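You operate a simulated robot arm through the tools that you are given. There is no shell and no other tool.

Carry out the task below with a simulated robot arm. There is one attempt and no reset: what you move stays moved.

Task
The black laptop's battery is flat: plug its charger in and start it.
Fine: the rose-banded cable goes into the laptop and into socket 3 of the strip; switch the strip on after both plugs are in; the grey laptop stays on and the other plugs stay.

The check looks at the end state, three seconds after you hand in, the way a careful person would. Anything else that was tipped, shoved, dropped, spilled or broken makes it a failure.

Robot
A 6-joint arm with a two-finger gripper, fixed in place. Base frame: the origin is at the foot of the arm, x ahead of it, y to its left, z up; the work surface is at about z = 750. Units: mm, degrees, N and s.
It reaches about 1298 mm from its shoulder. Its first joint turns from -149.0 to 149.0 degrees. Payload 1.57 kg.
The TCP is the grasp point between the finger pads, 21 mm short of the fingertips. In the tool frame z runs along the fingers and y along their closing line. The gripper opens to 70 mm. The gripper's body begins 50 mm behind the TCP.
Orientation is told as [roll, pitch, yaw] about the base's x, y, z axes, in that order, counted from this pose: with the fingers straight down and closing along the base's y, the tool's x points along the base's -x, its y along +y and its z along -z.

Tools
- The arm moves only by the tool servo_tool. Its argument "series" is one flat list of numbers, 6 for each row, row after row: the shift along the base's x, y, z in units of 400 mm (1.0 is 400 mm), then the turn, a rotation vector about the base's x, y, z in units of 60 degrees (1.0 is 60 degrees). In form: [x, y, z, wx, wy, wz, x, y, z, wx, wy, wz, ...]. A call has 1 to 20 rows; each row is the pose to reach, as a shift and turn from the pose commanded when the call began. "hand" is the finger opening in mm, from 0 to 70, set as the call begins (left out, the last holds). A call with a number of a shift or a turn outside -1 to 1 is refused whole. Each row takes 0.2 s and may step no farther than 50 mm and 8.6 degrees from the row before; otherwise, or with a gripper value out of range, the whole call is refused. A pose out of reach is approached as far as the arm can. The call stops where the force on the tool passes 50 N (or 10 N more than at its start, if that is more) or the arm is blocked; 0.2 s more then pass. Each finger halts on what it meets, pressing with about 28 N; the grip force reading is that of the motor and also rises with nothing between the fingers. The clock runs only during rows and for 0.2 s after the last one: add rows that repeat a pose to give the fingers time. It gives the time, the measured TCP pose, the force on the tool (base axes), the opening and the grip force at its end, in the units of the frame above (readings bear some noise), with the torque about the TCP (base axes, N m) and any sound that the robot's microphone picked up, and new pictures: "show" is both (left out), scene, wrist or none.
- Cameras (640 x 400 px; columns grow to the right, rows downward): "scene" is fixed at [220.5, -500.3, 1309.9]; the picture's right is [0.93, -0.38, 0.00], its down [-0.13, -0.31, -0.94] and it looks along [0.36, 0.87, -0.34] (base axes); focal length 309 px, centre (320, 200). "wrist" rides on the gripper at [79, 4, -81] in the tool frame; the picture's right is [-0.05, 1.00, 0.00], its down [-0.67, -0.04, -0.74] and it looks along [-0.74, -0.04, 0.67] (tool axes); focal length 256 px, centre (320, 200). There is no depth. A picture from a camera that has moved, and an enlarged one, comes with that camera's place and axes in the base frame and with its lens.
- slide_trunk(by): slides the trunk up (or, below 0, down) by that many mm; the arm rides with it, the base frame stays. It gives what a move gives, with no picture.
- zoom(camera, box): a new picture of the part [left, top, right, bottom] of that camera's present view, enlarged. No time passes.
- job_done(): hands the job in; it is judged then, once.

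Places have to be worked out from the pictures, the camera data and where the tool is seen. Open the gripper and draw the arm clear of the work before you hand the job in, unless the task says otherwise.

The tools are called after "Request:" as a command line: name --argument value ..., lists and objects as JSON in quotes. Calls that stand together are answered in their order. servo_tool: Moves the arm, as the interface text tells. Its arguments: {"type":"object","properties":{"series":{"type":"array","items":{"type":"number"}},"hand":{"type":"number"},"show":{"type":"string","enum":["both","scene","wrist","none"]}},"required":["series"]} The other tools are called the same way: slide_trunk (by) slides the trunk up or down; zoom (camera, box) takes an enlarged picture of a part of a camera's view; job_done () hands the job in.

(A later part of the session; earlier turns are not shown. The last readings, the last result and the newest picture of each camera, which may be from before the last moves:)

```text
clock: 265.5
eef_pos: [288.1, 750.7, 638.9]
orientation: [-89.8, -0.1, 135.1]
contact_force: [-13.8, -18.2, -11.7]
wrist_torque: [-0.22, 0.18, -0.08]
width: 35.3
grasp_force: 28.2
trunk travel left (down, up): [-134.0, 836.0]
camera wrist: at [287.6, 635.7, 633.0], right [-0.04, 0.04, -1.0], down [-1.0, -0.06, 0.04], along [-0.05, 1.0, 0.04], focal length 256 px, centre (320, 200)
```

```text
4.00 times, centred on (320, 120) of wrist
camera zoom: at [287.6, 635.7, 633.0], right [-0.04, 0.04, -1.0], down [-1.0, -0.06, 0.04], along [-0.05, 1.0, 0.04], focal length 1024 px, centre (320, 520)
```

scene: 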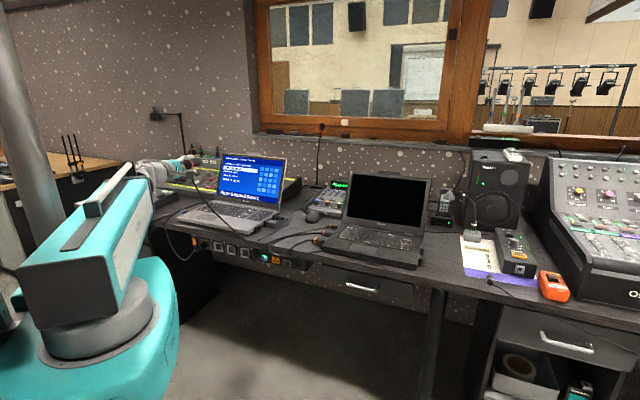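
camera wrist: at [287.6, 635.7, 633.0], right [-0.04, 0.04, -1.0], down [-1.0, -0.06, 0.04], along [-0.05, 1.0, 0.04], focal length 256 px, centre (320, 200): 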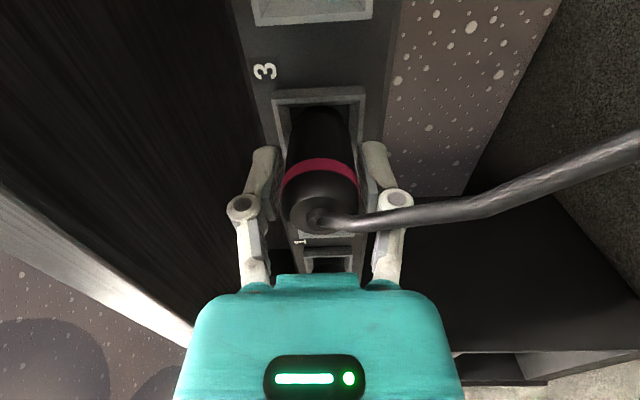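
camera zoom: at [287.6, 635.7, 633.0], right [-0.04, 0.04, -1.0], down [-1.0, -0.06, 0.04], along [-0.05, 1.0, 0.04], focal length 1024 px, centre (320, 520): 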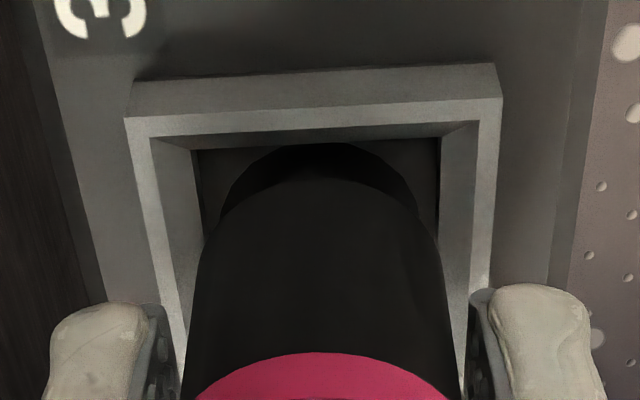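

The downward reaction of 12 N says I'm now about 1.2 mm high, so the earlier height was right and the nose really had bottomed. I'll drop 1.2 mm to balance the force and re-seat.

Request:
slide_trunk --by -1.2

Request:
servo_tool --series '[0.0015, 0.0015, 0, 0, 0, 0, 0.0035, 0.0035, 0, 0, 0, 0, 0.0035, 0.0035, 0, 0, 0, 0]' --show "wrist"

Request:
zoom --camera "wrist" --box '[240, 70, 400, 170]'

```text
clock: 266.0
eef_pos: [288.9, 750.0, 638.1]
orientation: [-89.9, 0.0, 134.9]
contact_force: [-9.4, -12.3, 2.9]
wrist_torque: [0.1, -0.05, -0.09]
width: 35.5
grasp_force: 28.1
trunk travel left (down, up): [-133.0, 837.0]
```

```text
clock: 266.8
eef_pos: [289.2, 752.0, 638.7]
orientation: [-90.1, -0.1, 135.1]
contact_force: [-12.8, -19.3, 1.5]
wrist_torque: [0.04, -0.07, -0.08]
width: 35.4
grasp_force: 27.6
trunk travel left (down, up): [-133.0, 837.0]
camera wrist: at [288.3, 636.8, 632.7], right [-0.04, 0.04, -1.0], down [-1.0, -0.06, 0.04], along [-0.05, 1.0, 0.04], focal length 256 px, centre (320, 200)
```

wrist: 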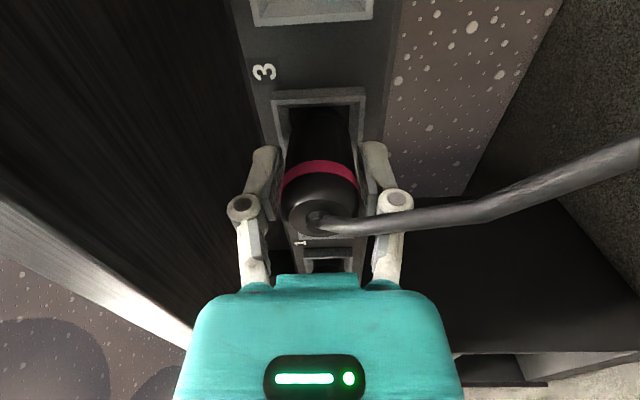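

```text
4.00 times, centred on (320, 120) of wrist
camera zoom: at [288.3, 636.8, 632.7], right [-0.04, 0.04, -1.0], down [-1.0, -0.06, 0.04], along [-0.05, 1.0, 0.04], focal length 1024 px, centre (320, 520)
```

zoom: 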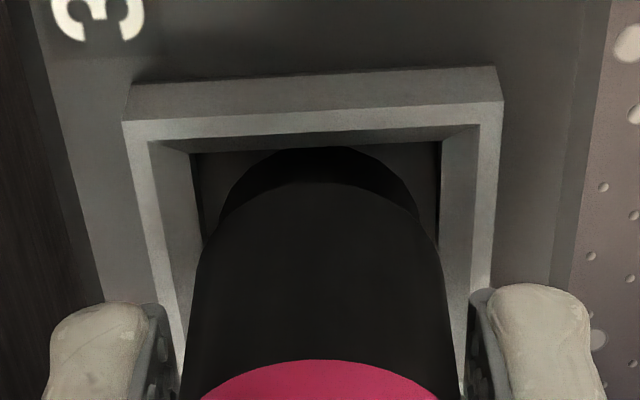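

The vertical force is balanced and there's a small sideways load (−4.6 N). Comparing relative gaps in the same image, the previous insertion was already as deep as the teal plug. I'll trim sideways 0.6 mm and press home.

Request:
servo_tool --series '[-0.004, -0.0062, 0, 0, 0, 0, 0.0011, -0.0011, 0, 0, 0, 0, 0.0046, 0.0024, 0, 0, 0, 0, 0.0064, 0.0042, 0, 0, 0, 0, 0.0064, 0.0042, 0, 0, 0, 0]' --show "wrist"

Request:
zoom --camera "wrist" --box '[240, 70, 400, 170]'

Request:
zoom --camera "scene" --box '[192, 228, 248, 263]'

```text
clock: 268.0
eef_pos: [292.2, 753.9, 638.4]
orientation: [-90.0, 0.1, 135.0]
contact_force: [-19.7, -12.4, 5.0]
wrist_torque: [0.09, -0.12, 0.11]
width: 35.3
grasp_force: 28.1
trunk travel left (down, up): [-133.0, 837.0]
camera wrist: at [290.8, 638.3, 632.7], right [-0.04, 0.04, -1.0], down [-1.0, -0.06, 0.04], along [-0.05, 1.0, 0.04], focal length 256 px, centre (320, 200)
```

wrist: 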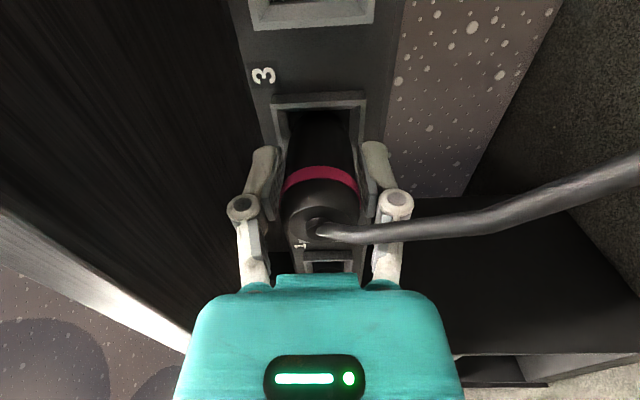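

```text
4.00 times, centred on (320, 120) of wrist
camera zoom: at [290.8, 638.3, 632.7], right [-0.04, 0.04, -1.0], down [-1.0, -0.06, 0.04], along [-0.05, 1.0, 0.04], focal length 1024 px, centre (320, 520)
```

zoom: 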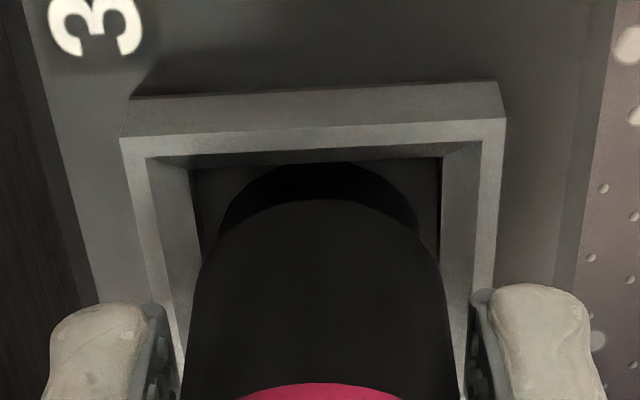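

```text
11.43 times, centred on (220, 246) of scene
camera zoom: at [220.5, -500.3, 1309.9], right [0.93, -0.38, 0.0], down [-0.13, -0.31, -0.94], along [0.36, 0.87, -0.34], focal length 3531 px, centre (1463, -320)
```

zoom: 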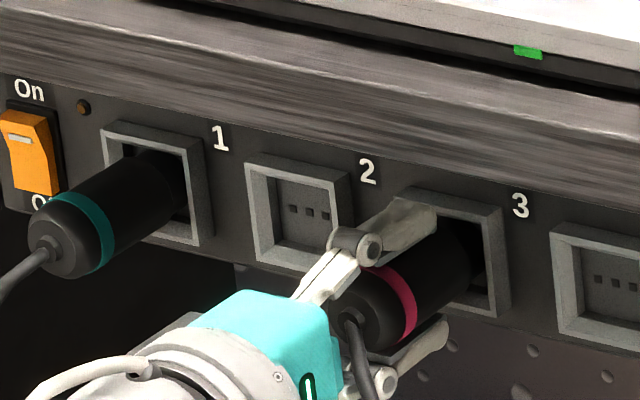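

The nose is snug in both directions and at least as deep as teal. I'll balance the side forces (+0.3 mm left, +0.4 mm up), then loosen the grip a few millimetres with the lower finger still beneath as a safety.

Request:
slide_trunk --by 0.4

Request:
servo_tool --series '[-0.0005, 0.0005, 0, 0, 0, 0, -0.0005, 0.0005, 0, 0, 0, 0]' --show "none"

Request:
servo_tool --series '[0, 0, 0, 0, 0, 0]' --hand 39 --show "wrist"

Request:
zoom --camera "wrist" --box '[220, 70, 420, 250]'

Request:
zoom --camera "scene" --box '[192, 228, 248, 263]'

```text
clock: 268.5
eef_pos: [290.9, 753.0, 637.9]
orientation: [-90.0, -0.1, 135.0]
contact_force: [-19.3, -12.4, 0.5]
wrist_torque: [0.03, -0.06, 0.1]
width: 35.2
grasp_force: 28.2
trunk travel left (down, up): [-133.0, 837.0]
```

```text
clock: 269.1
eef_pos: [292.3, 752.7, 638.3]
orientation: [-90.0, -0.1, 135.0]
contact_force: [-18.0, -13.8, -0.2]
wrist_torque: [-0.05, 0.04, 0.06]
width: 35.6
grasp_force: 28.1
trunk travel left (down, up): [-133.0, 837.0]
```

```text
clock: 269.5
eef_pos: [292.8, 754.9, 638.3]
orientation: [-89.9, 0.0, 134.9]
contact_force: [-0.3, -0.2, -0.1]
wrist_torque: [0.01, 0.0, 0.02]
width: 39.1
grasp_force: 0.0
trunk travel left (down, up): [-133.0, 837.0]
camera wrist: at [292.3, 639.6, 632.2], right [-0.04, 0.04, -1.0], down [-1.0, -0.05, 0.04], along [-0.05, 1.0, 0.04], focal length 256 px, centre (320, 200)
```

wrist: 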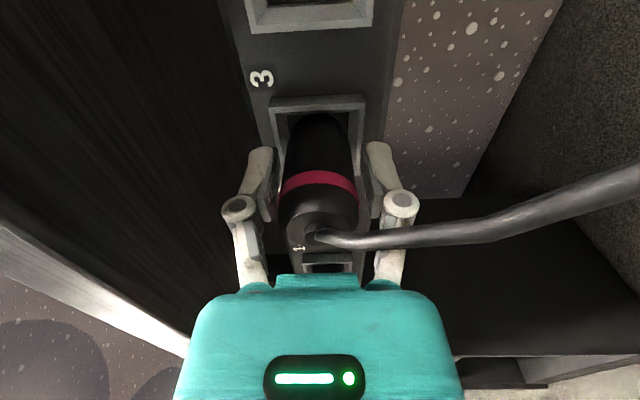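

```text
2.22 times, centred on (320, 160) of wrist
camera zoom: at [292.3, 639.6, 632.2], right [-0.04, 0.04, -1.0], down [-1.0, -0.05, 0.04], along [-0.05, 1.0, 0.04], focal length 569 px, centre (320, 289)
```

zoom: 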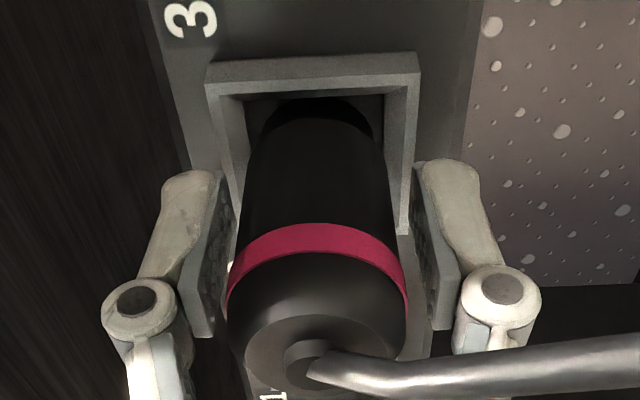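

```text
11.43 times, centred on (220, 246) of scene
camera zoom: at [220.5, -500.3, 1309.9], right [0.93, -0.38, 0.0], down [-0.13, -0.31, -0.94], along [0.36, 0.87, -0.34], focal length 3531 px, centre (1463, -320)
```

zoom: 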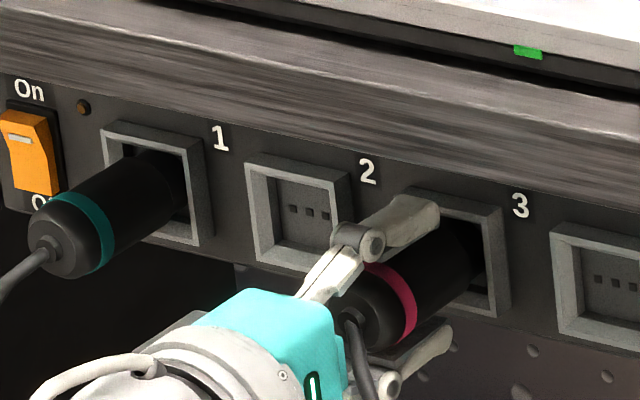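

With the grip open to 39 mm, the plug isn't resting on the lower finger; it's staying up by itself. I'll open further and check again.

Request:
servo_tool --series '[0, 0, 0, 0, 0, 0, 0, 0, 0, 0, 0, 0]' --hand 44 --show "wrist"

Request:
zoom --camera "wrist" --box '[220, 70, 420, 250]'

```text
clock: 270.1
eef_pos: [292.8, 754.2, 637.4]
orientation: [-89.9, 0.0, 134.9]
contact_force: [-1.5, -0.2, -0.1]
wrist_torque: [0.02, -0.01, 0.03]
width: 43.9
grasp_force: 0.0
trunk travel left (down, up): [-133.0, 837.0]
camera wrist: at [291.8, 639.1, 632.2], right [-0.04, 0.04, -1.0], down [-1.0, -0.06, 0.04], along [-0.05, 1.0, 0.04], focal length 256 px, centre (320, 200)
```

wrist: 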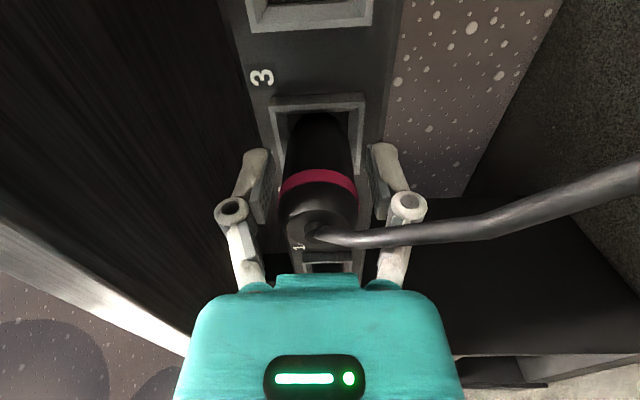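

```text
2.22 times, centred on (320, 160) of wrist
camera zoom: at [291.8, 639.1, 632.2], right [-0.04, 0.04, -1.0], down [-1.0, -0.06, 0.04], along [-0.05, 1.0, 0.04], focal length 569 px, centre (320, 289)
```

zoom: 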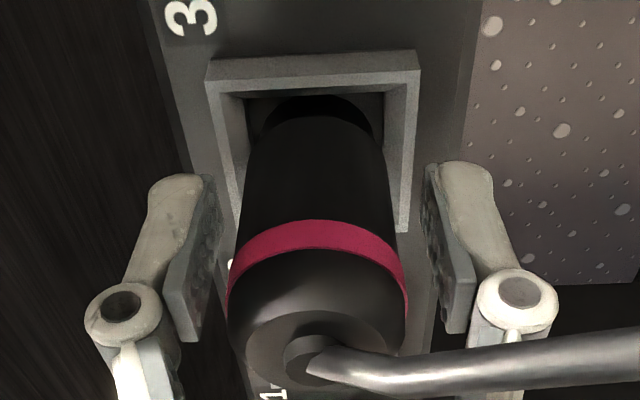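

Fully released, the plug stays in, and its collar gap (6.8 mm) matches the teal plug's (6.7 mm), so it is seated. I'll open wide and back straight out.

Request:
servo_tool --series '[0, 0, 0, 0, 0, 0, -0.02, -0.02, 0, 0, 0, 0, -0.07, -0.07, 0, 0, 0, 0, -0.14, -0.14, 0, 0, 0, 0, -0.21, -0.21, 0, 0, 0, 0, -0.21, -0.21, 0, 0, 0, 0]' --hand 62

Request:
zoom --camera "scene" --box '[180, 220, 276, 280]'

```text
clock: 271.5
eef_pos: [207.4, 669.5, 637.4]
orientation: [-90.0, -0.1, 135.0]
contact_force: [0.5, -0.4, 0.1]
wrist_torque: [-0.02, 0.02, -0.02]
width: 61.9
grasp_force: 0.0
trunk travel left (down, up): [-133.0, 837.0]
camera wrist: at [207.0, 554.3, 632.3], right [-0.04, 0.04, -1.0], down [-1.0, -0.06, 0.04], along [-0.05, 1.0, 0.04], focal length 256 px, centre (320, 200)
```

scene: 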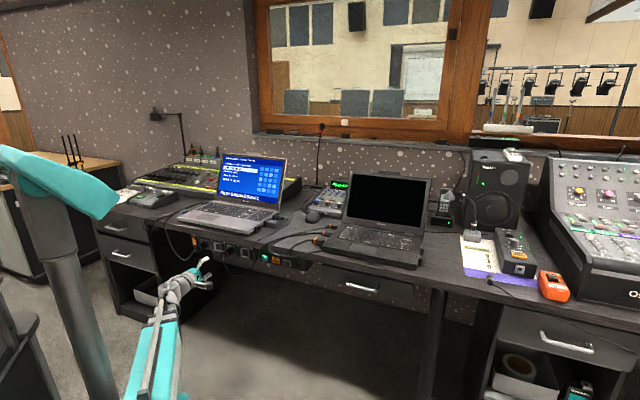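
wrist: 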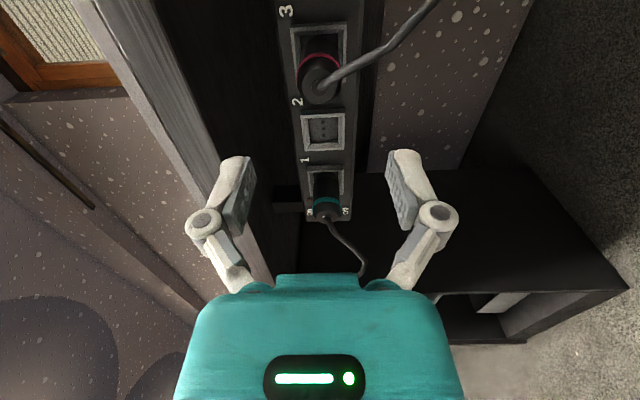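

```text
6.67 times, centred on (228, 250) of scene
camera zoom: at [220.5, -500.3, 1309.9], right [0.93, -0.38, 0.0], down [-0.13, -0.31, -0.94], along [0.36, 0.87, -0.34], focal length 2060 px, centre (933, -133)
```

zoom: 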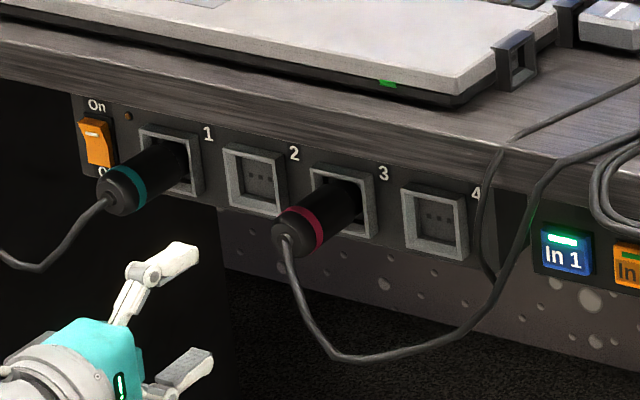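

The rose plug sits in socket 3 just like the teal one. Next is the strip's switch. I'll roll the hand back so the fingertips are narrow vertically and close them.

Request:
servo_tool --series '[0, 0, 0, 0.088, 0.0885, 0, 0, 0, 0, 0.1765, 0.177, 0, 0, 0, 0, 0.2647, 0.2656, 0, 0, 0, 0, 0.353, 0.354, 0, 0, 0, 0, 0.441, 0.4427, 0, 0, 0, 0, 0.5294, 0.531, 0, 0, 0, 0, 0.6177, 0.6198, 0, 0, 0, 0, 0.7059, 0.7083, 0]' --hand 0 --show "none"

Request:
servo_tool --series '[0, 0, 0, 0.088, 0.0885, 0, 0, 0, 0, 0.1765, 0.177, 0, 0, 0, 0, 0.2647, 0.2656, 0, 0, 0, 0, 0.353, 0.354, 0, 0, 0, 0, 0.353, 0.354, 0]' --show "none"

Request:
servo_tool --series '[-0.0725, 0.0723, 0, 0, 0, 0, -0.145, 0.1446, 0, 0, 0, 0, -0.2175, 0.2168, 0, 0, 0, 0, -0.29, 0.289, 0, 0, 0, 0, -0.358, 0.3565, 0, 0, 0, 0, -0.358, 0.3565, 0, 0, 0, 0]'

Request:
zoom --camera "wrist" --box '[220, 0, 420, 125]'

```text
clock: 273.3
eef_pos: [207.9, 669.6, 637.8]
orientation: [-89.8, -60.1, 134.9]
contact_force: [0.1, 0.7, -0.7]
wrist_torque: [0.0, 0.01, -0.02]
width: 0.2
grasp_force: 28.5
trunk travel left (down, up): [-133.0, 837.0]
```

```text
clock: 274.5
eef_pos: [207.6, 669.0, 638.0]
orientation: [62.4, -89.7, -17.2]
contact_force: [0.6, -0.6, -0.5]
wrist_torque: [0.0, 0.03, 0.02]
width: 0.0
grasp_force: 28.1
trunk travel left (down, up): [-133.0, 837.0]
```

```text
clock: 275.9
eef_pos: [65.6, 812.4, 637.2]
orientation: [19.9, -89.9, 25.4]
contact_force: [0.2, 0.7, -0.4]
wrist_torque: [-0.03, 0.0, -0.01]
width: 0.0
grasp_force: 28.2
trunk travel left (down, up): [-133.0, 837.0]
camera wrist: at [6.5, 755.9, 557.1], right [-0.71, 0.7, 0.05], down [-0.5, -0.55, 0.67], along [0.5, 0.45, 0.74], focal length 256 px, centre (320, 200)
```

scene: 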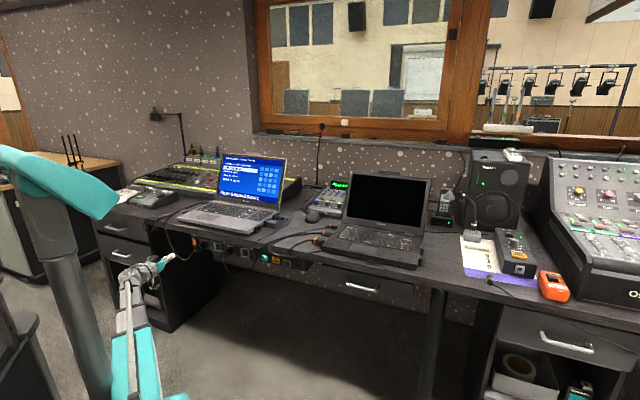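
wrist: 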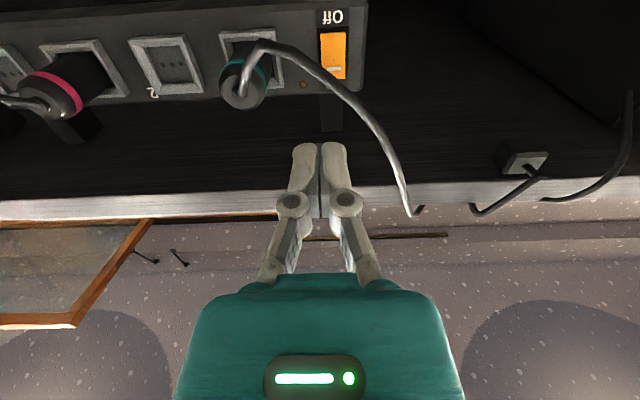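

```text
3.20 times, centred on (320, 62) of wrist
camera zoom: at [6.5, 755.9, 557.1], right [-0.71, 0.7, 0.05], down [-0.5, -0.55, 0.67], along [0.5, 0.45, 0.74], focal length 819 px, centre (320, 640)
```

zoom: 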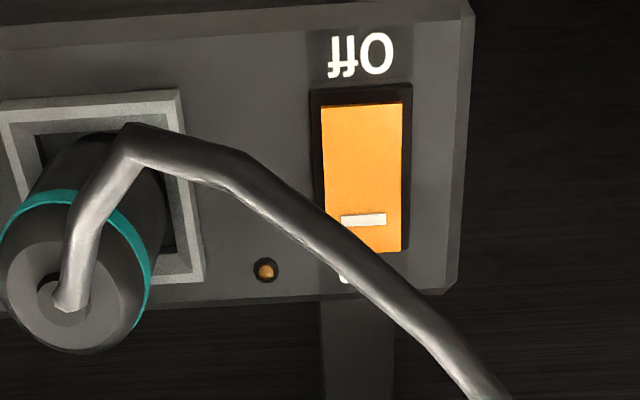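

The rocker's "On" half is about 11 mm left and 9 mm above my fingertip line. I'll align with it and approach to about 15 mm away.

Request:
slide_trunk --by 9

Request:
servo_tool --series '[-0.0193, 0.0193, 0, 0, 0, 0, 0.04, 0.079, 0, 0, 0, 0, 0.1, 0.139, 0, 0, 0, 0, 0.16, 0.199, 0, 0, 0, 0, 0.18, 0.2193, 0, 0, 0, 0, 0.18, 0.2193, 0, 0, 0, 0]'

Request:
zoom --camera "wrist" --box '[240, 60, 400, 160]'

Request:
zoom --camera "scene" --box '[176, 226, 224, 256]'

```text
clock: 276.5
eef_pos: [65.5, 813.0, 646.4]
orientation: [21.4, -89.8, 23.8]
contact_force: [0.5, 0.6, 0.1]
wrist_torque: [0.0, 0.0, 0.0]
width: 0.2
grasp_force: 28.1
trunk travel left (down, up): [-142.0, 828.0]
```

```text
clock: 277.9
eef_pos: [139.0, 900.9, 646.2]
orientation: [22.5, -89.9, 22.7]
contact_force: [-0.1, -0.3, -0.4]
wrist_torque: [-0.02, -0.02, 0.01]
width: 0.1
grasp_force: 27.8
trunk travel left (down, up): [-142.0, 828.0]
camera wrist: at [78.3, 844.7, 566.1], right [-0.71, 0.7, 0.05], down [-0.5, -0.55, 0.67], along [0.5, 0.45, 0.74], focal length 256 px, centre (320, 200)
```

scene: 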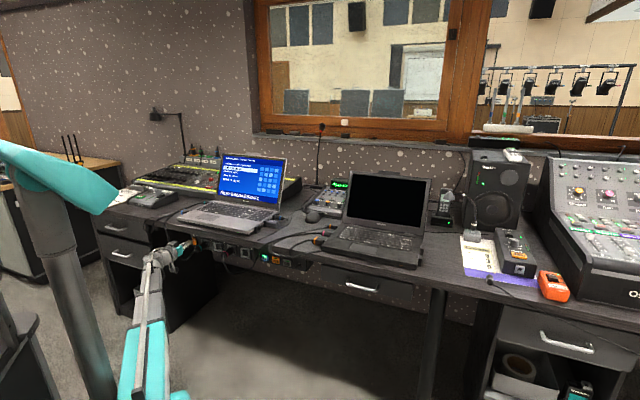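
wrist: 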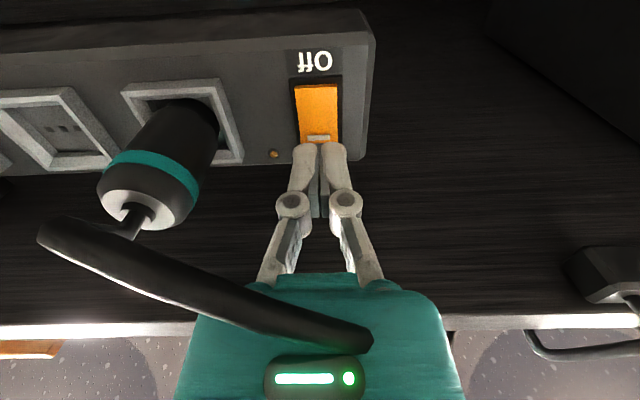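

```text
4.00 times, centred on (320, 110) of wrist
camera zoom: at [78.3, 844.7, 566.1], right [-0.71, 0.7, 0.05], down [-0.5, -0.55, 0.67], along [0.5, 0.45, 0.74], focal length 1024 px, centre (320, 560)
```

zoom: 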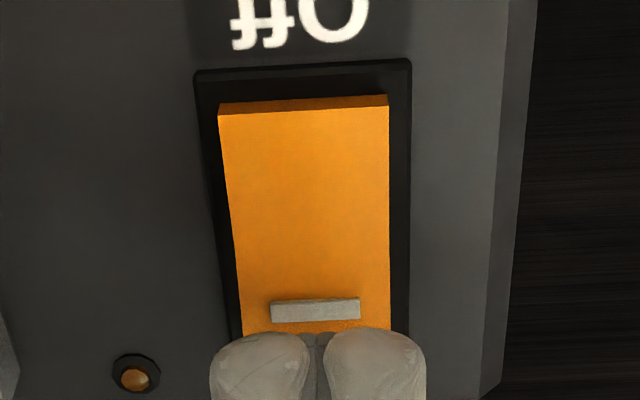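

```text
13.33 times, centred on (200, 241) of scene
camera zoom: at [220.5, -500.3, 1309.9], right [0.93, -0.38, 0.0], down [-0.13, -0.31, -0.94], along [0.36, 0.87, -0.34], focal length 4120 px, centre (1920, -347)
```

zoom: 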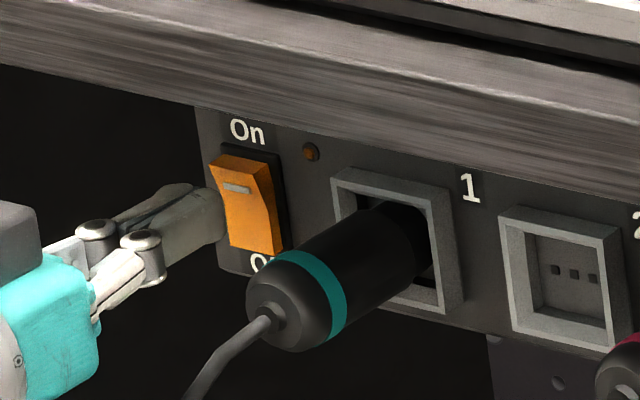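

The fingertips are lined up with the "On" end and its mark. I'll press forward gently.

Request:
servo_tool --series '[0.0088, 0.0088, 0, 0, 0, 0, 0.0177, 0.0177, 0, 0, 0, 0, 0.0248, 0.0248, 0, 0, 0, 0, 0.0318, 0.0318, 0, 0, 0, 0]' --show "none"

Request:
zoom --camera "scene" --box '[176, 226, 224, 256]'

```text
clock: 278.9
eef_pos: [149.6, 910.0, 647.1]
orientation: [60.0, -89.9, -14.9]
contact_force: [-15.7, -19.3, -2.7]
wrist_torque: [-0.24, 0.17, -0.07]
width: 5.9
grasp_force: 28.9
trunk travel left (down, up): [-142.0, 828.0]
```

```text
13.33 times, centred on (200, 241) of scene
camera zoom: at [220.5, -500.3, 1309.9], right [0.93, -0.38, 0.0], down [-0.13, -0.31, -0.94], along [0.36, 0.87, -0.34], focal length 4120 px, centre (1920, -347)
```

zoom: 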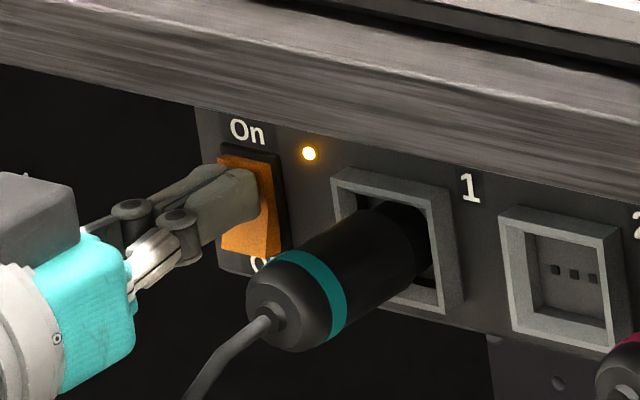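

The strip's LED is lit, so it's on. I'll back off straight and check that the rocker stays.

Request:
servo_tool --series '[-0.02, -0.02, 0, 0, 0, 0, -0.08, -0.08, 0, 0, 0, 0, -0.15, -0.15, 0, 0, 0, 0, -0.22, -0.22, 0, 0, 0, 0, -0.22, -0.22, 0, 0, 0, 0]'

Request:
zoom --camera "scene" --box '[180, 222, 260, 272]'

Request:
zoom --camera "scene" --box '[290, 160, 450, 260]'

```text
clock: 280.1
eef_pos: [61.4, 824.4, 647.3]
orientation: [19.4, -90.0, 25.7]
contact_force: [-0.6, 0.0, 0.1]
wrist_torque: [-0.03, 0.03, 0.0]
width: 0.2
grasp_force: 28.6
trunk travel left (down, up): [-142.0, 828.0]
camera wrist: at [2.3, 767.6, 566.0], right [-0.71, 0.7, 0.05], down [-0.5, -0.55, 0.67], along [0.5, 0.45, 0.74], focal length 256 px, centre (320, 200)
```

scene: 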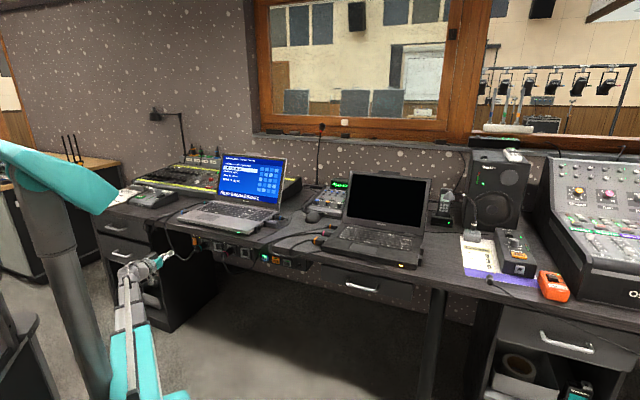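
wrist: 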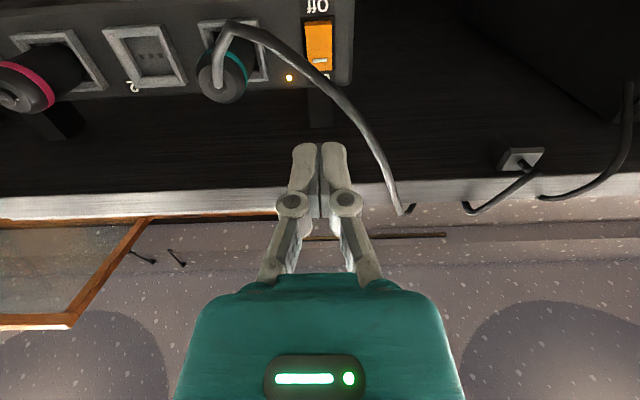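

```text
8.00 times, centred on (220, 247) of scene
camera zoom: at [220.5, -500.3, 1309.9], right [0.93, -0.38, 0.0], down [-0.13, -0.31, -0.94], along [0.36, 0.87, -0.34], focal length 2472 px, centre (1120, -176)
```

zoom: 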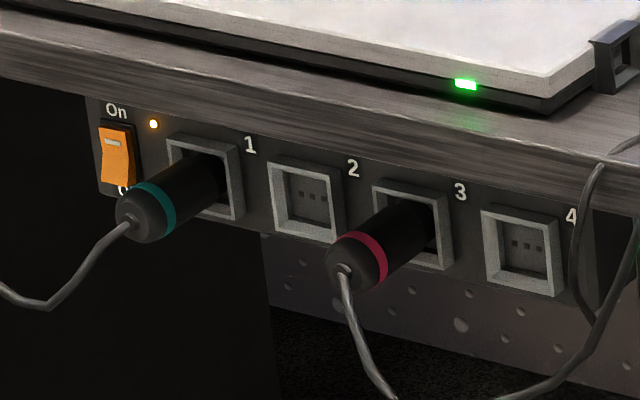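

```text
4.00 times, centred on (370, 210) of scene
camera zoom: at [220.5, -500.3, 1309.9], right [0.93, -0.38, 0.0], down [-0.13, -0.31, -0.94], along [0.36, 0.87, -0.34], focal length 1236 px, centre (120, 160)
```

zoom: 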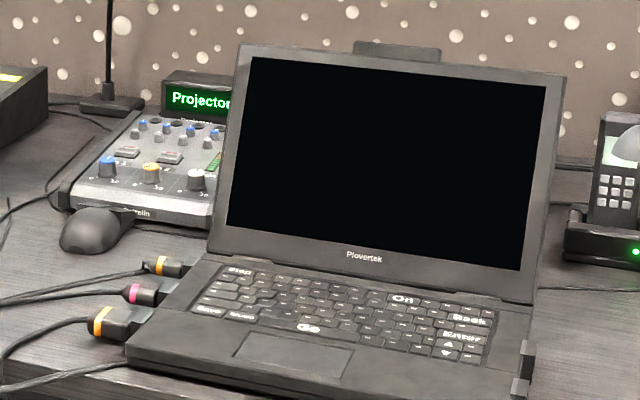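

The LED stays lit, the grey laptop shows a bright green light, and the black laptop's front light appears lit, so power is flowing. Next I need to press the black laptop's "On" key. I'll raise the hand and tilt it to 30°.

Request:
zoom --camera "scene" --box '[340, 230, 436, 290]'

Request:
slide_trunk --by 399

Request:
servo_tool --series '[0, 0, 0, -0.0885, 0.0882, 0, 0, 0, 0, -0.177, 0.1765, 0, 0, 0, 0, -0.2655, 0.2647, 0, 0, 0, 0, -0.354, 0.353, 0, 0, 0, 0, -0.4425, 0.441, 0, 0, 0, 0, -0.531, 0.5295, 0, 0, 0, 0, -0.6195, 0.6177, 0, 0, 0, 0, -0.708, 0.706, 0]' --show "none"

```text
6.67 times, centred on (388, 260) of scene
camera zoom: at [220.5, -500.3, 1309.9], right [0.93, -0.38, 0.0], down [-0.13, -0.31, -0.94], along [0.36, 0.87, -0.34], focal length 2060 px, centre (-133, -200)
```

zoom: 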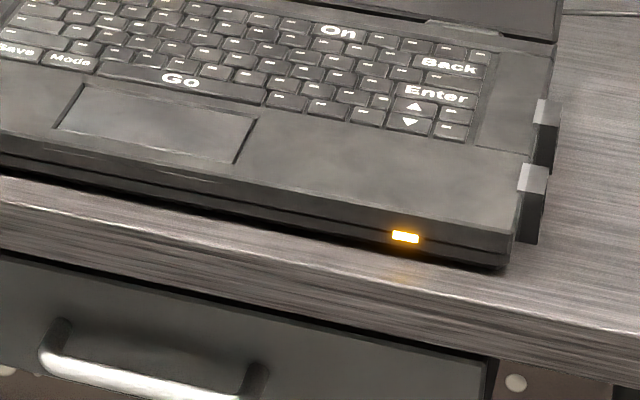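

```text
clock: 283.9
eef_pos: [62.9, 824.1, 1045.3]
orientation: [21.3, -89.9, 23.8]
contact_force: [-0.1, -1.2, -1.0]
wrist_torque: [-0.02, 0.0, 0.02]
width: 0.0
grasp_force: 28.4
trunk travel left (down, up): [-541.0, 429.0]
```

```text
clock: 285.7
eef_pos: [65.8, 821.1, 883.6]
orientation: [0.1, -29.9, 44.9]
contact_force: [0.0, -0.3, 0.0]
wrist_torque: [0.0, 0.02, 0.0]
width: 0.0
grasp_force: 28.9
out of reach, approached as far as the arm can: row 1, 2, 3, 4, 5, 6, 7, 8
trunk travel left (down, up): [-541.0, 429.0]
```

The black laptop's charge light is glowing orange, so both plugs are good. I'll carry the hand across to above the "On" key.

Request:
servo_tool --series '[0.0975, -0.0507, 0, 0, 0, 0, 0.195, -0.1014, 0, 0, 0, 0, 0.2925, -0.152, 0, 0, 0, 0, 0.39, -0.203, 0, 0, 0, 0, 0.4875, -0.2535, 0, 0, 0, 0, 0.585, -0.304, 0, 0, 0, 0, 0.683, -0.355, 0, 0, 0, 0]' --show "none"

Request:
servo_tool --series '[0.0975, -0.0507, 0, 0, 0, 0, 0.195, -0.1014, 0, 0, 0, 0, 0.2925, -0.152, 0, 0, 0, 0, 0.39, -0.203, 0, 0, 0, 0, 0.4875, -0.2535, 0, 0, 0, 0, 0.585, -0.304, 0, 0, 0, 0, 0.683, -0.355, 0, 0, 0, 0]' --show "none"

Request:
servo_tool --series '[0.08, -0.045, 0, 0, 0, 0, 0.16, -0.09, 0, 0, 0, 0, 0.24, -0.14, 0, 0, 0, 0, 0.32, -0.19, 0, 0, 0, 0, 0.4, -0.24, 0, 0, 0, 0, 0.48, -0.29, 0, 0, 0, 0, 0.55, -0.34, 0, 0, 0, 0, 0.55, -0.34, 0, 0, 0, 0]'

Request:
zoom --camera "wrist" --box '[160, 60, 480, 260]'

```text
clock: 287.3
eef_pos: [337.0, 680.4, 885.0]
orientation: [0.1, -29.8, 45.0]
contact_force: [0.4, 0.0, 0.4]
wrist_torque: [-0.01, -0.04, 0.0]
width: 0.0
grasp_force: 28.6
out of reach, approached as far as the arm can: row 1, 2, 3, 4, 5, 6
trunk travel left (down, up): [-541.0, 429.0]
```

```text
clock: 288.9
eef_pos: [607.5, 539.4, 884.5]
orientation: [0.1, -30.0, 44.9]
contact_force: [-1.1, 0.1, -0.5]
wrist_torque: [0.0, 0.01, 0.0]
width: 0.0
grasp_force: 28.4
out of reach, approached as far as the arm can: row 1, 2, 3, 4, 5
trunk travel left (down, up): [-541.0, 429.0]
```

```text
clock: 290.7
eef_pos: [828.2, 403.8, 883.5]
orientation: [0.0, -29.9, 44.9]
contact_force: [0.4, -1.1, -0.1]
wrist_torque: [0.01, 0.02, 0.01]
width: 0.1
grasp_force: 28.8
out of reach, approached as far as the arm can: row 4, 5, 6
trunk travel left (down, up): [-541.0, 429.0]
camera wrist: at [749.8, 327.4, 914.0], right [-0.67, 0.74, 0.03], down [0.17, 0.12, 0.98], along [0.72, 0.66, -0.21], focal length 256 px, centre (320, 200)
```

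scene: 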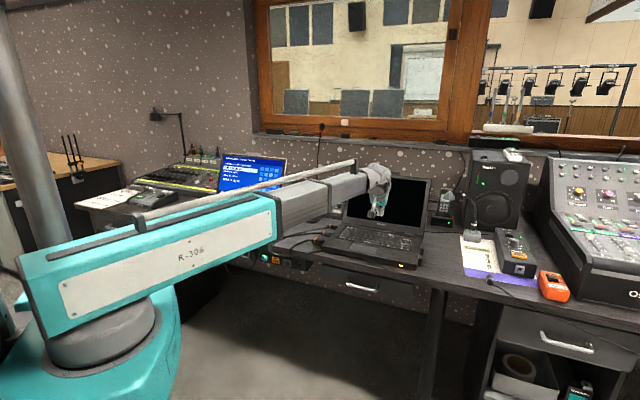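
wrist: 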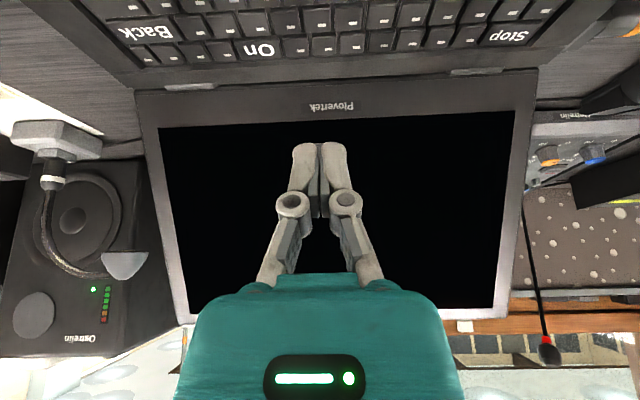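

```text
2.00 times, centred on (320, 160) of wrist
camera zoom: at [749.8, 327.4, 914.0], right [-0.67, 0.74, 0.03], down [0.17, 0.12, 0.98], along [0.72, 0.66, -0.21], focal length 512 px, centre (320, 280)
```

zoom: 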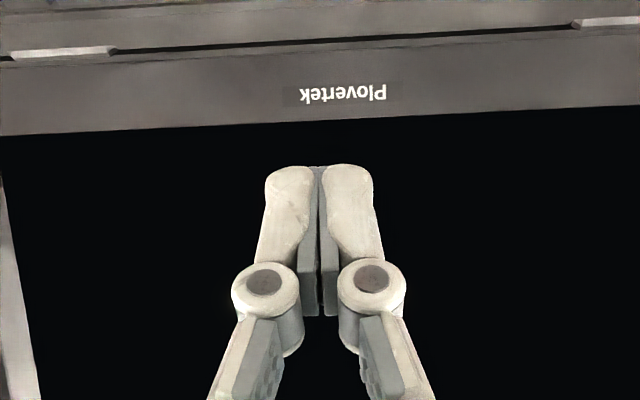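

The "On" key computes to about (883, 398). I'll shift so the fingertip edge is above it and lower partway.

Request:
servo_tool --series '[0.042, -0.006, 0, 0, 0, 0, 0.084, -0.0125, 0, 0, 0, 0, 0.1255, -0.0165, 0, 0, 0, 0, 0.1255, -0.0165, 0, 0, 0, 0]' --show "none"

Request:
slide_trunk --by -62

Request:
servo_tool --series '[0, 0, 0, 0, 0, 0]'

Request:
zoom --camera "wrist" --box '[220, 80, 420, 205]'

Request:
zoom --camera "scene" --box '[360, 205, 424, 245]'

```text
clock: 291.7
eef_pos: [879.8, 396.0, 885.7]
orientation: [0.1, -29.9, 45.0]
contact_force: [0.1, -0.5, 0.2]
wrist_torque: [-0.01, -0.01, 0.0]
width: 0.0
grasp_force: 28.6
out of reach, approached as far as the arm can: row 1, 2, 3, 4
trunk travel left (down, up): [-541.0, 429.0]
```

```text
clock: 292.7
eef_pos: [879.5, 397.4, 823.0]
orientation: [0.1, -29.8, 45.0]
contact_force: [0.3, 0.1, -0.1]
wrist_torque: [0.01, -0.02, -0.02]
width: 0.0
grasp_force: 28.6
trunk travel left (down, up): [-479.0, 491.0]
```

```text
clock: 293.1
eef_pos: [879.4, 396.3, 823.2]
orientation: [0.1, -29.9, 45.0]
contact_force: [0.6, -0.4, 0.1]
wrist_torque: [0.03, 0.01, 0.01]
width: 0.0
grasp_force: 28.3
trunk travel left (down, up): [-479.0, 491.0]
camera wrist: at [800.2, 321.0, 852.0], right [-0.67, 0.74, 0.03], down [0.17, 0.12, 0.98], along [0.72, 0.66, -0.21], focal length 256 px, centre (320, 200)
```

scene: 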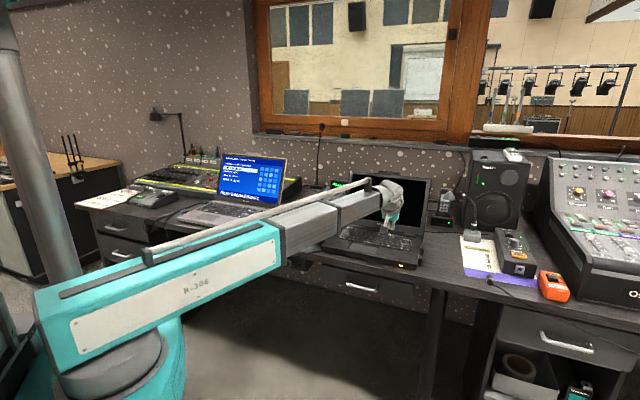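
wrist: 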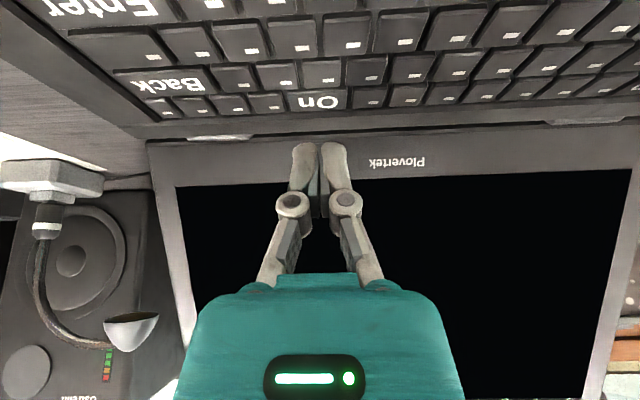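

```text
3.20 times, centred on (320, 142) of wrist
camera zoom: at [800.2, 321.0, 852.0], right [-0.67, 0.74, 0.03], down [0.17, 0.12, 0.98], along [0.72, 0.66, -0.21], focal length 819 px, centre (320, 384)
```

zoom: 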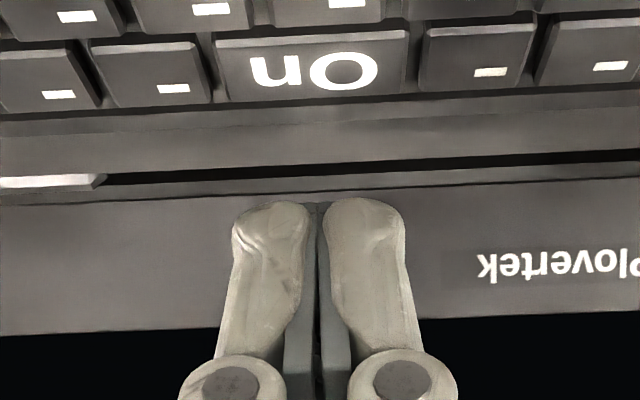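

```text
10.00 times, centred on (392, 225) of scene
camera zoom: at [220.5, -500.3, 1309.9], right [0.93, -0.38, 0.0], down [-0.13, -0.31, -0.94], along [0.36, 0.87, -0.34], focal length 3090 px, centre (-400, -50)
```

zoom: 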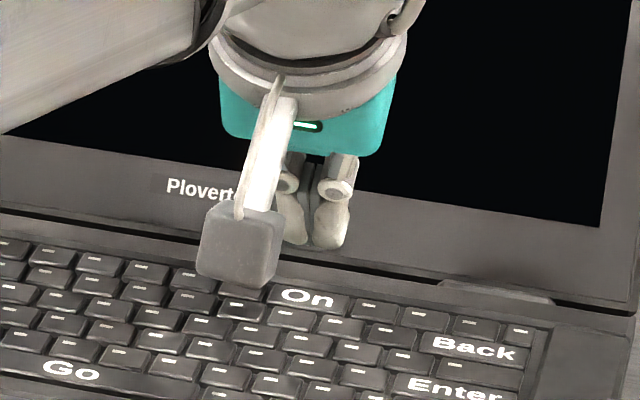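

The fingertip edge is centred over the "On" key. I'll lower toward it in small steps.

Request:
slide_trunk --by -17

Request:
slide_trunk --by -4

Request:
slide_trunk --by -2

Request:
zoom --camera "scene" --box '[320, 160, 448, 240]'

Request:
zoom --camera "wrist" --box '[220, 80, 420, 205]'

```text
clock: 293.8
eef_pos: [878.1, 397.9, 806.1]
orientation: [0.1, -29.9, 45.0]
contact_force: [-0.5, 0.3, 0.5]
wrist_torque: [0.0, 0.01, 0.01]
width: 0.1
grasp_force: 28.5
trunk travel left (down, up): [-462.0, 508.0]
```

```text
clock: 294.3
eef_pos: [879.2, 397.0, 801.9]
orientation: [0.1, -29.9, 44.9]
contact_force: [-0.6, 0.2, 0.0]
wrist_torque: [-0.01, 0.02, 0.01]
width: 0.0
grasp_force: 28.7
trunk travel left (down, up): [-458.0, 512.0]
```

```text
clock: 294.8
eef_pos: [878.9, 397.2, 798.2]
orientation: [0.1, -29.9, 45.0]
contact_force: [0.5, 0.2, 0.4]
wrist_torque: [-0.01, -0.01, -0.01]
width: 0.1
grasp_force: 28.0
trunk travel left (down, up): [-456.0, 514.0]
```

```text
5.00 times, centred on (384, 200) of scene
camera zoom: at [220.5, -500.3, 1309.9], right [0.93, -0.38, 0.0], down [-0.13, -0.31, -0.94], along [0.36, 0.87, -0.34], focal length 1545 px, centre (0, 200)
```

zoom: 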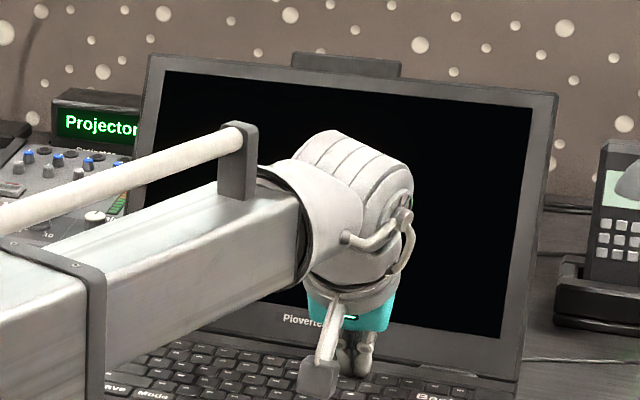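

```text
3.20 times, centred on (320, 142) of wrist
camera zoom: at [800.2, 321.0, 829.0], right [-0.67, 0.74, 0.03], down [0.17, 0.12, 0.98], along [0.72, 0.66, -0.21], focal length 819 px, centre (320, 384)
```

zoom: 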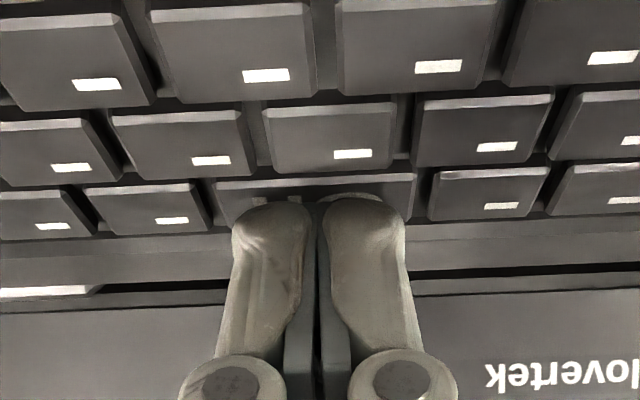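

I'm nearly touching, so I'll keep lowering in 1.5 mm steps.

Request:
slide_trunk --by -1.5

Request:
slide_trunk --by -1.5

Request:
slide_trunk --by -1.5

Request:
zoom --camera "scene" --box '[320, 160, 448, 240]'

Request:
zoom --camera "wrist" --box '[220, 80, 420, 205]'

```text
clock: 295.3
eef_pos: [879.0, 396.3, 796.9]
orientation: [0.2, -29.9, 45.1]
contact_force: [-0.6, 0.9, 0.7]
wrist_torque: [0.02, -0.01, -0.03]
width: 6.4
grasp_force: 27.7
trunk travel left (down, up): [-455.0, 515.0]
```

```text
clock: 295.9
eef_pos: [880.1, 397.5, 796.1]
orientation: [0.1, -29.9, 45.1]
contact_force: [-0.1, 0.1, 1.8]
wrist_torque: [0.02, 0.0, -0.01]
width: 5.9
grasp_force: 28.3
trunk travel left (down, up): [-453.0, 517.0]
heard: click
```

```text
clock: 296.4
eef_pos: [878.9, 396.8, 795.8]
orientation: [0.1, -30.0, 45.0]
contact_force: [1.9, 1.1, 6.8]
wrist_torque: [0.04, -0.05, -0.03]
width: 6.1
grasp_force: 27.9
trunk travel left (down, up): [-452.0, 518.0]
```

```text
5.00 times, centred on (384, 200) of scene
camera zoom: at [220.5, -500.3, 1309.9], right [0.93, -0.38, 0.0], down [-0.13, -0.31, -0.94], along [0.36, 0.87, -0.34], focal length 1545 px, centre (0, 200)
```

zoom: 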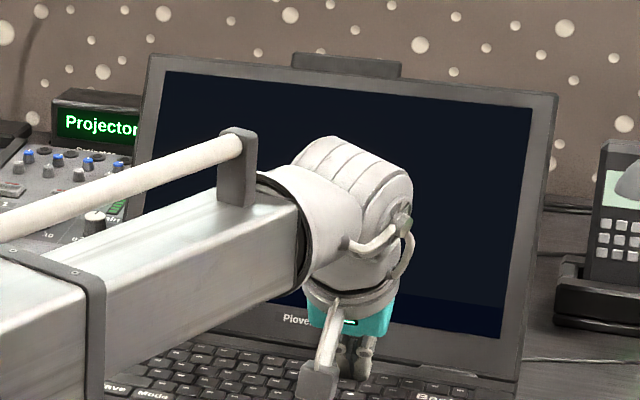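

```text
3.20 times, centred on (320, 142) of wrist
camera zoom: at [800.0, 321.0, 825.0], right [-0.67, 0.74, 0.03], down [0.17, 0.12, 0.98], along [0.72, 0.66, -0.21], focal length 819 px, centre (320, 384)
```

zoom: 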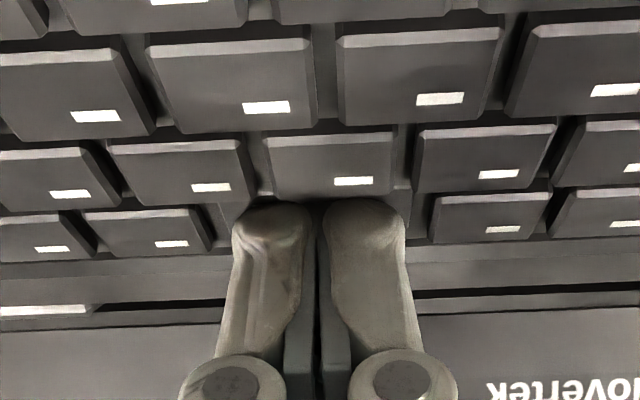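

A click was heard and the black laptop's screen is starting up. I'll lift off right away and watch the screen.

Request:
slide_trunk --by 90

Request:
servo_tool --series '[-0.0884, -0.0884, 0, 0, 0, 0, -0.1768, -0.1768, 0, 0, 0, 0, -0.265, -0.265, 0, 0, 0, 0, -0.354, -0.354, 0, 0, 0, 0, -0.442, -0.442, 0, 0, 0, 0, -0.442, -0.442, 0, 0, 0, 0]'

Request:
zoom --camera "scene" --box '[300, 150, 460, 250]'

Request:
zoom --camera "scene" --box '[180, 150, 340, 280]'

```text
clock: 297.6
eef_pos: [879.0, 396.1, 885.2]
orientation: [0.1, -29.9, 45.0]
contact_force: [0.8, 0.3, -0.8]
wrist_torque: [-0.02, 0.0, -0.02]
width: 0.2
grasp_force: 28.2
trunk travel left (down, up): [-542.0, 428.0]
```

```text
refused: row 4 steps farther than a row can; nothing moved
```

```text
4.00 times, centred on (380, 200) of scene
camera zoom: at [220.5, -500.3, 1309.9], right [0.93, -0.38, 0.0], down [-0.13, -0.31, -0.94], along [0.36, 0.87, -0.34], focal length 1236 px, centre (80, 200)
```

zoom: 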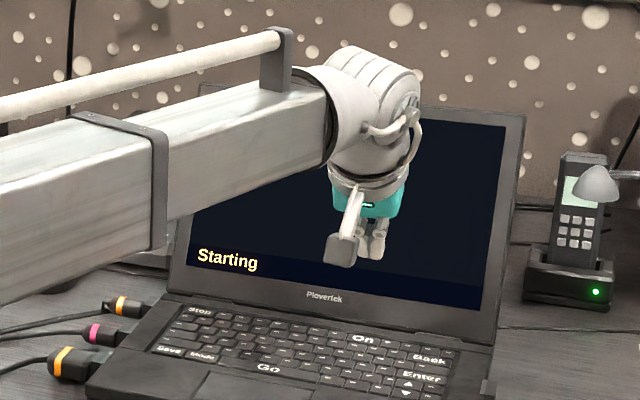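

```text
3.08 times, centred on (260, 215) of scene
camera zoom: at [220.5, -500.3, 1309.9], right [0.93, -0.38, 0.0], down [-0.13, -0.31, -0.94], along [0.36, 0.87, -0.34], focal length 951 px, centre (505, 154)
```

zoom: 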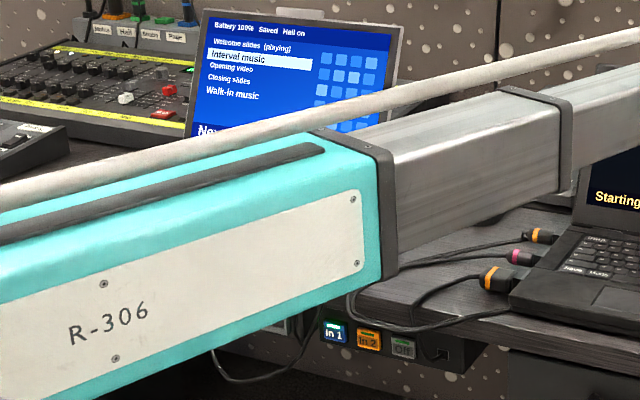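

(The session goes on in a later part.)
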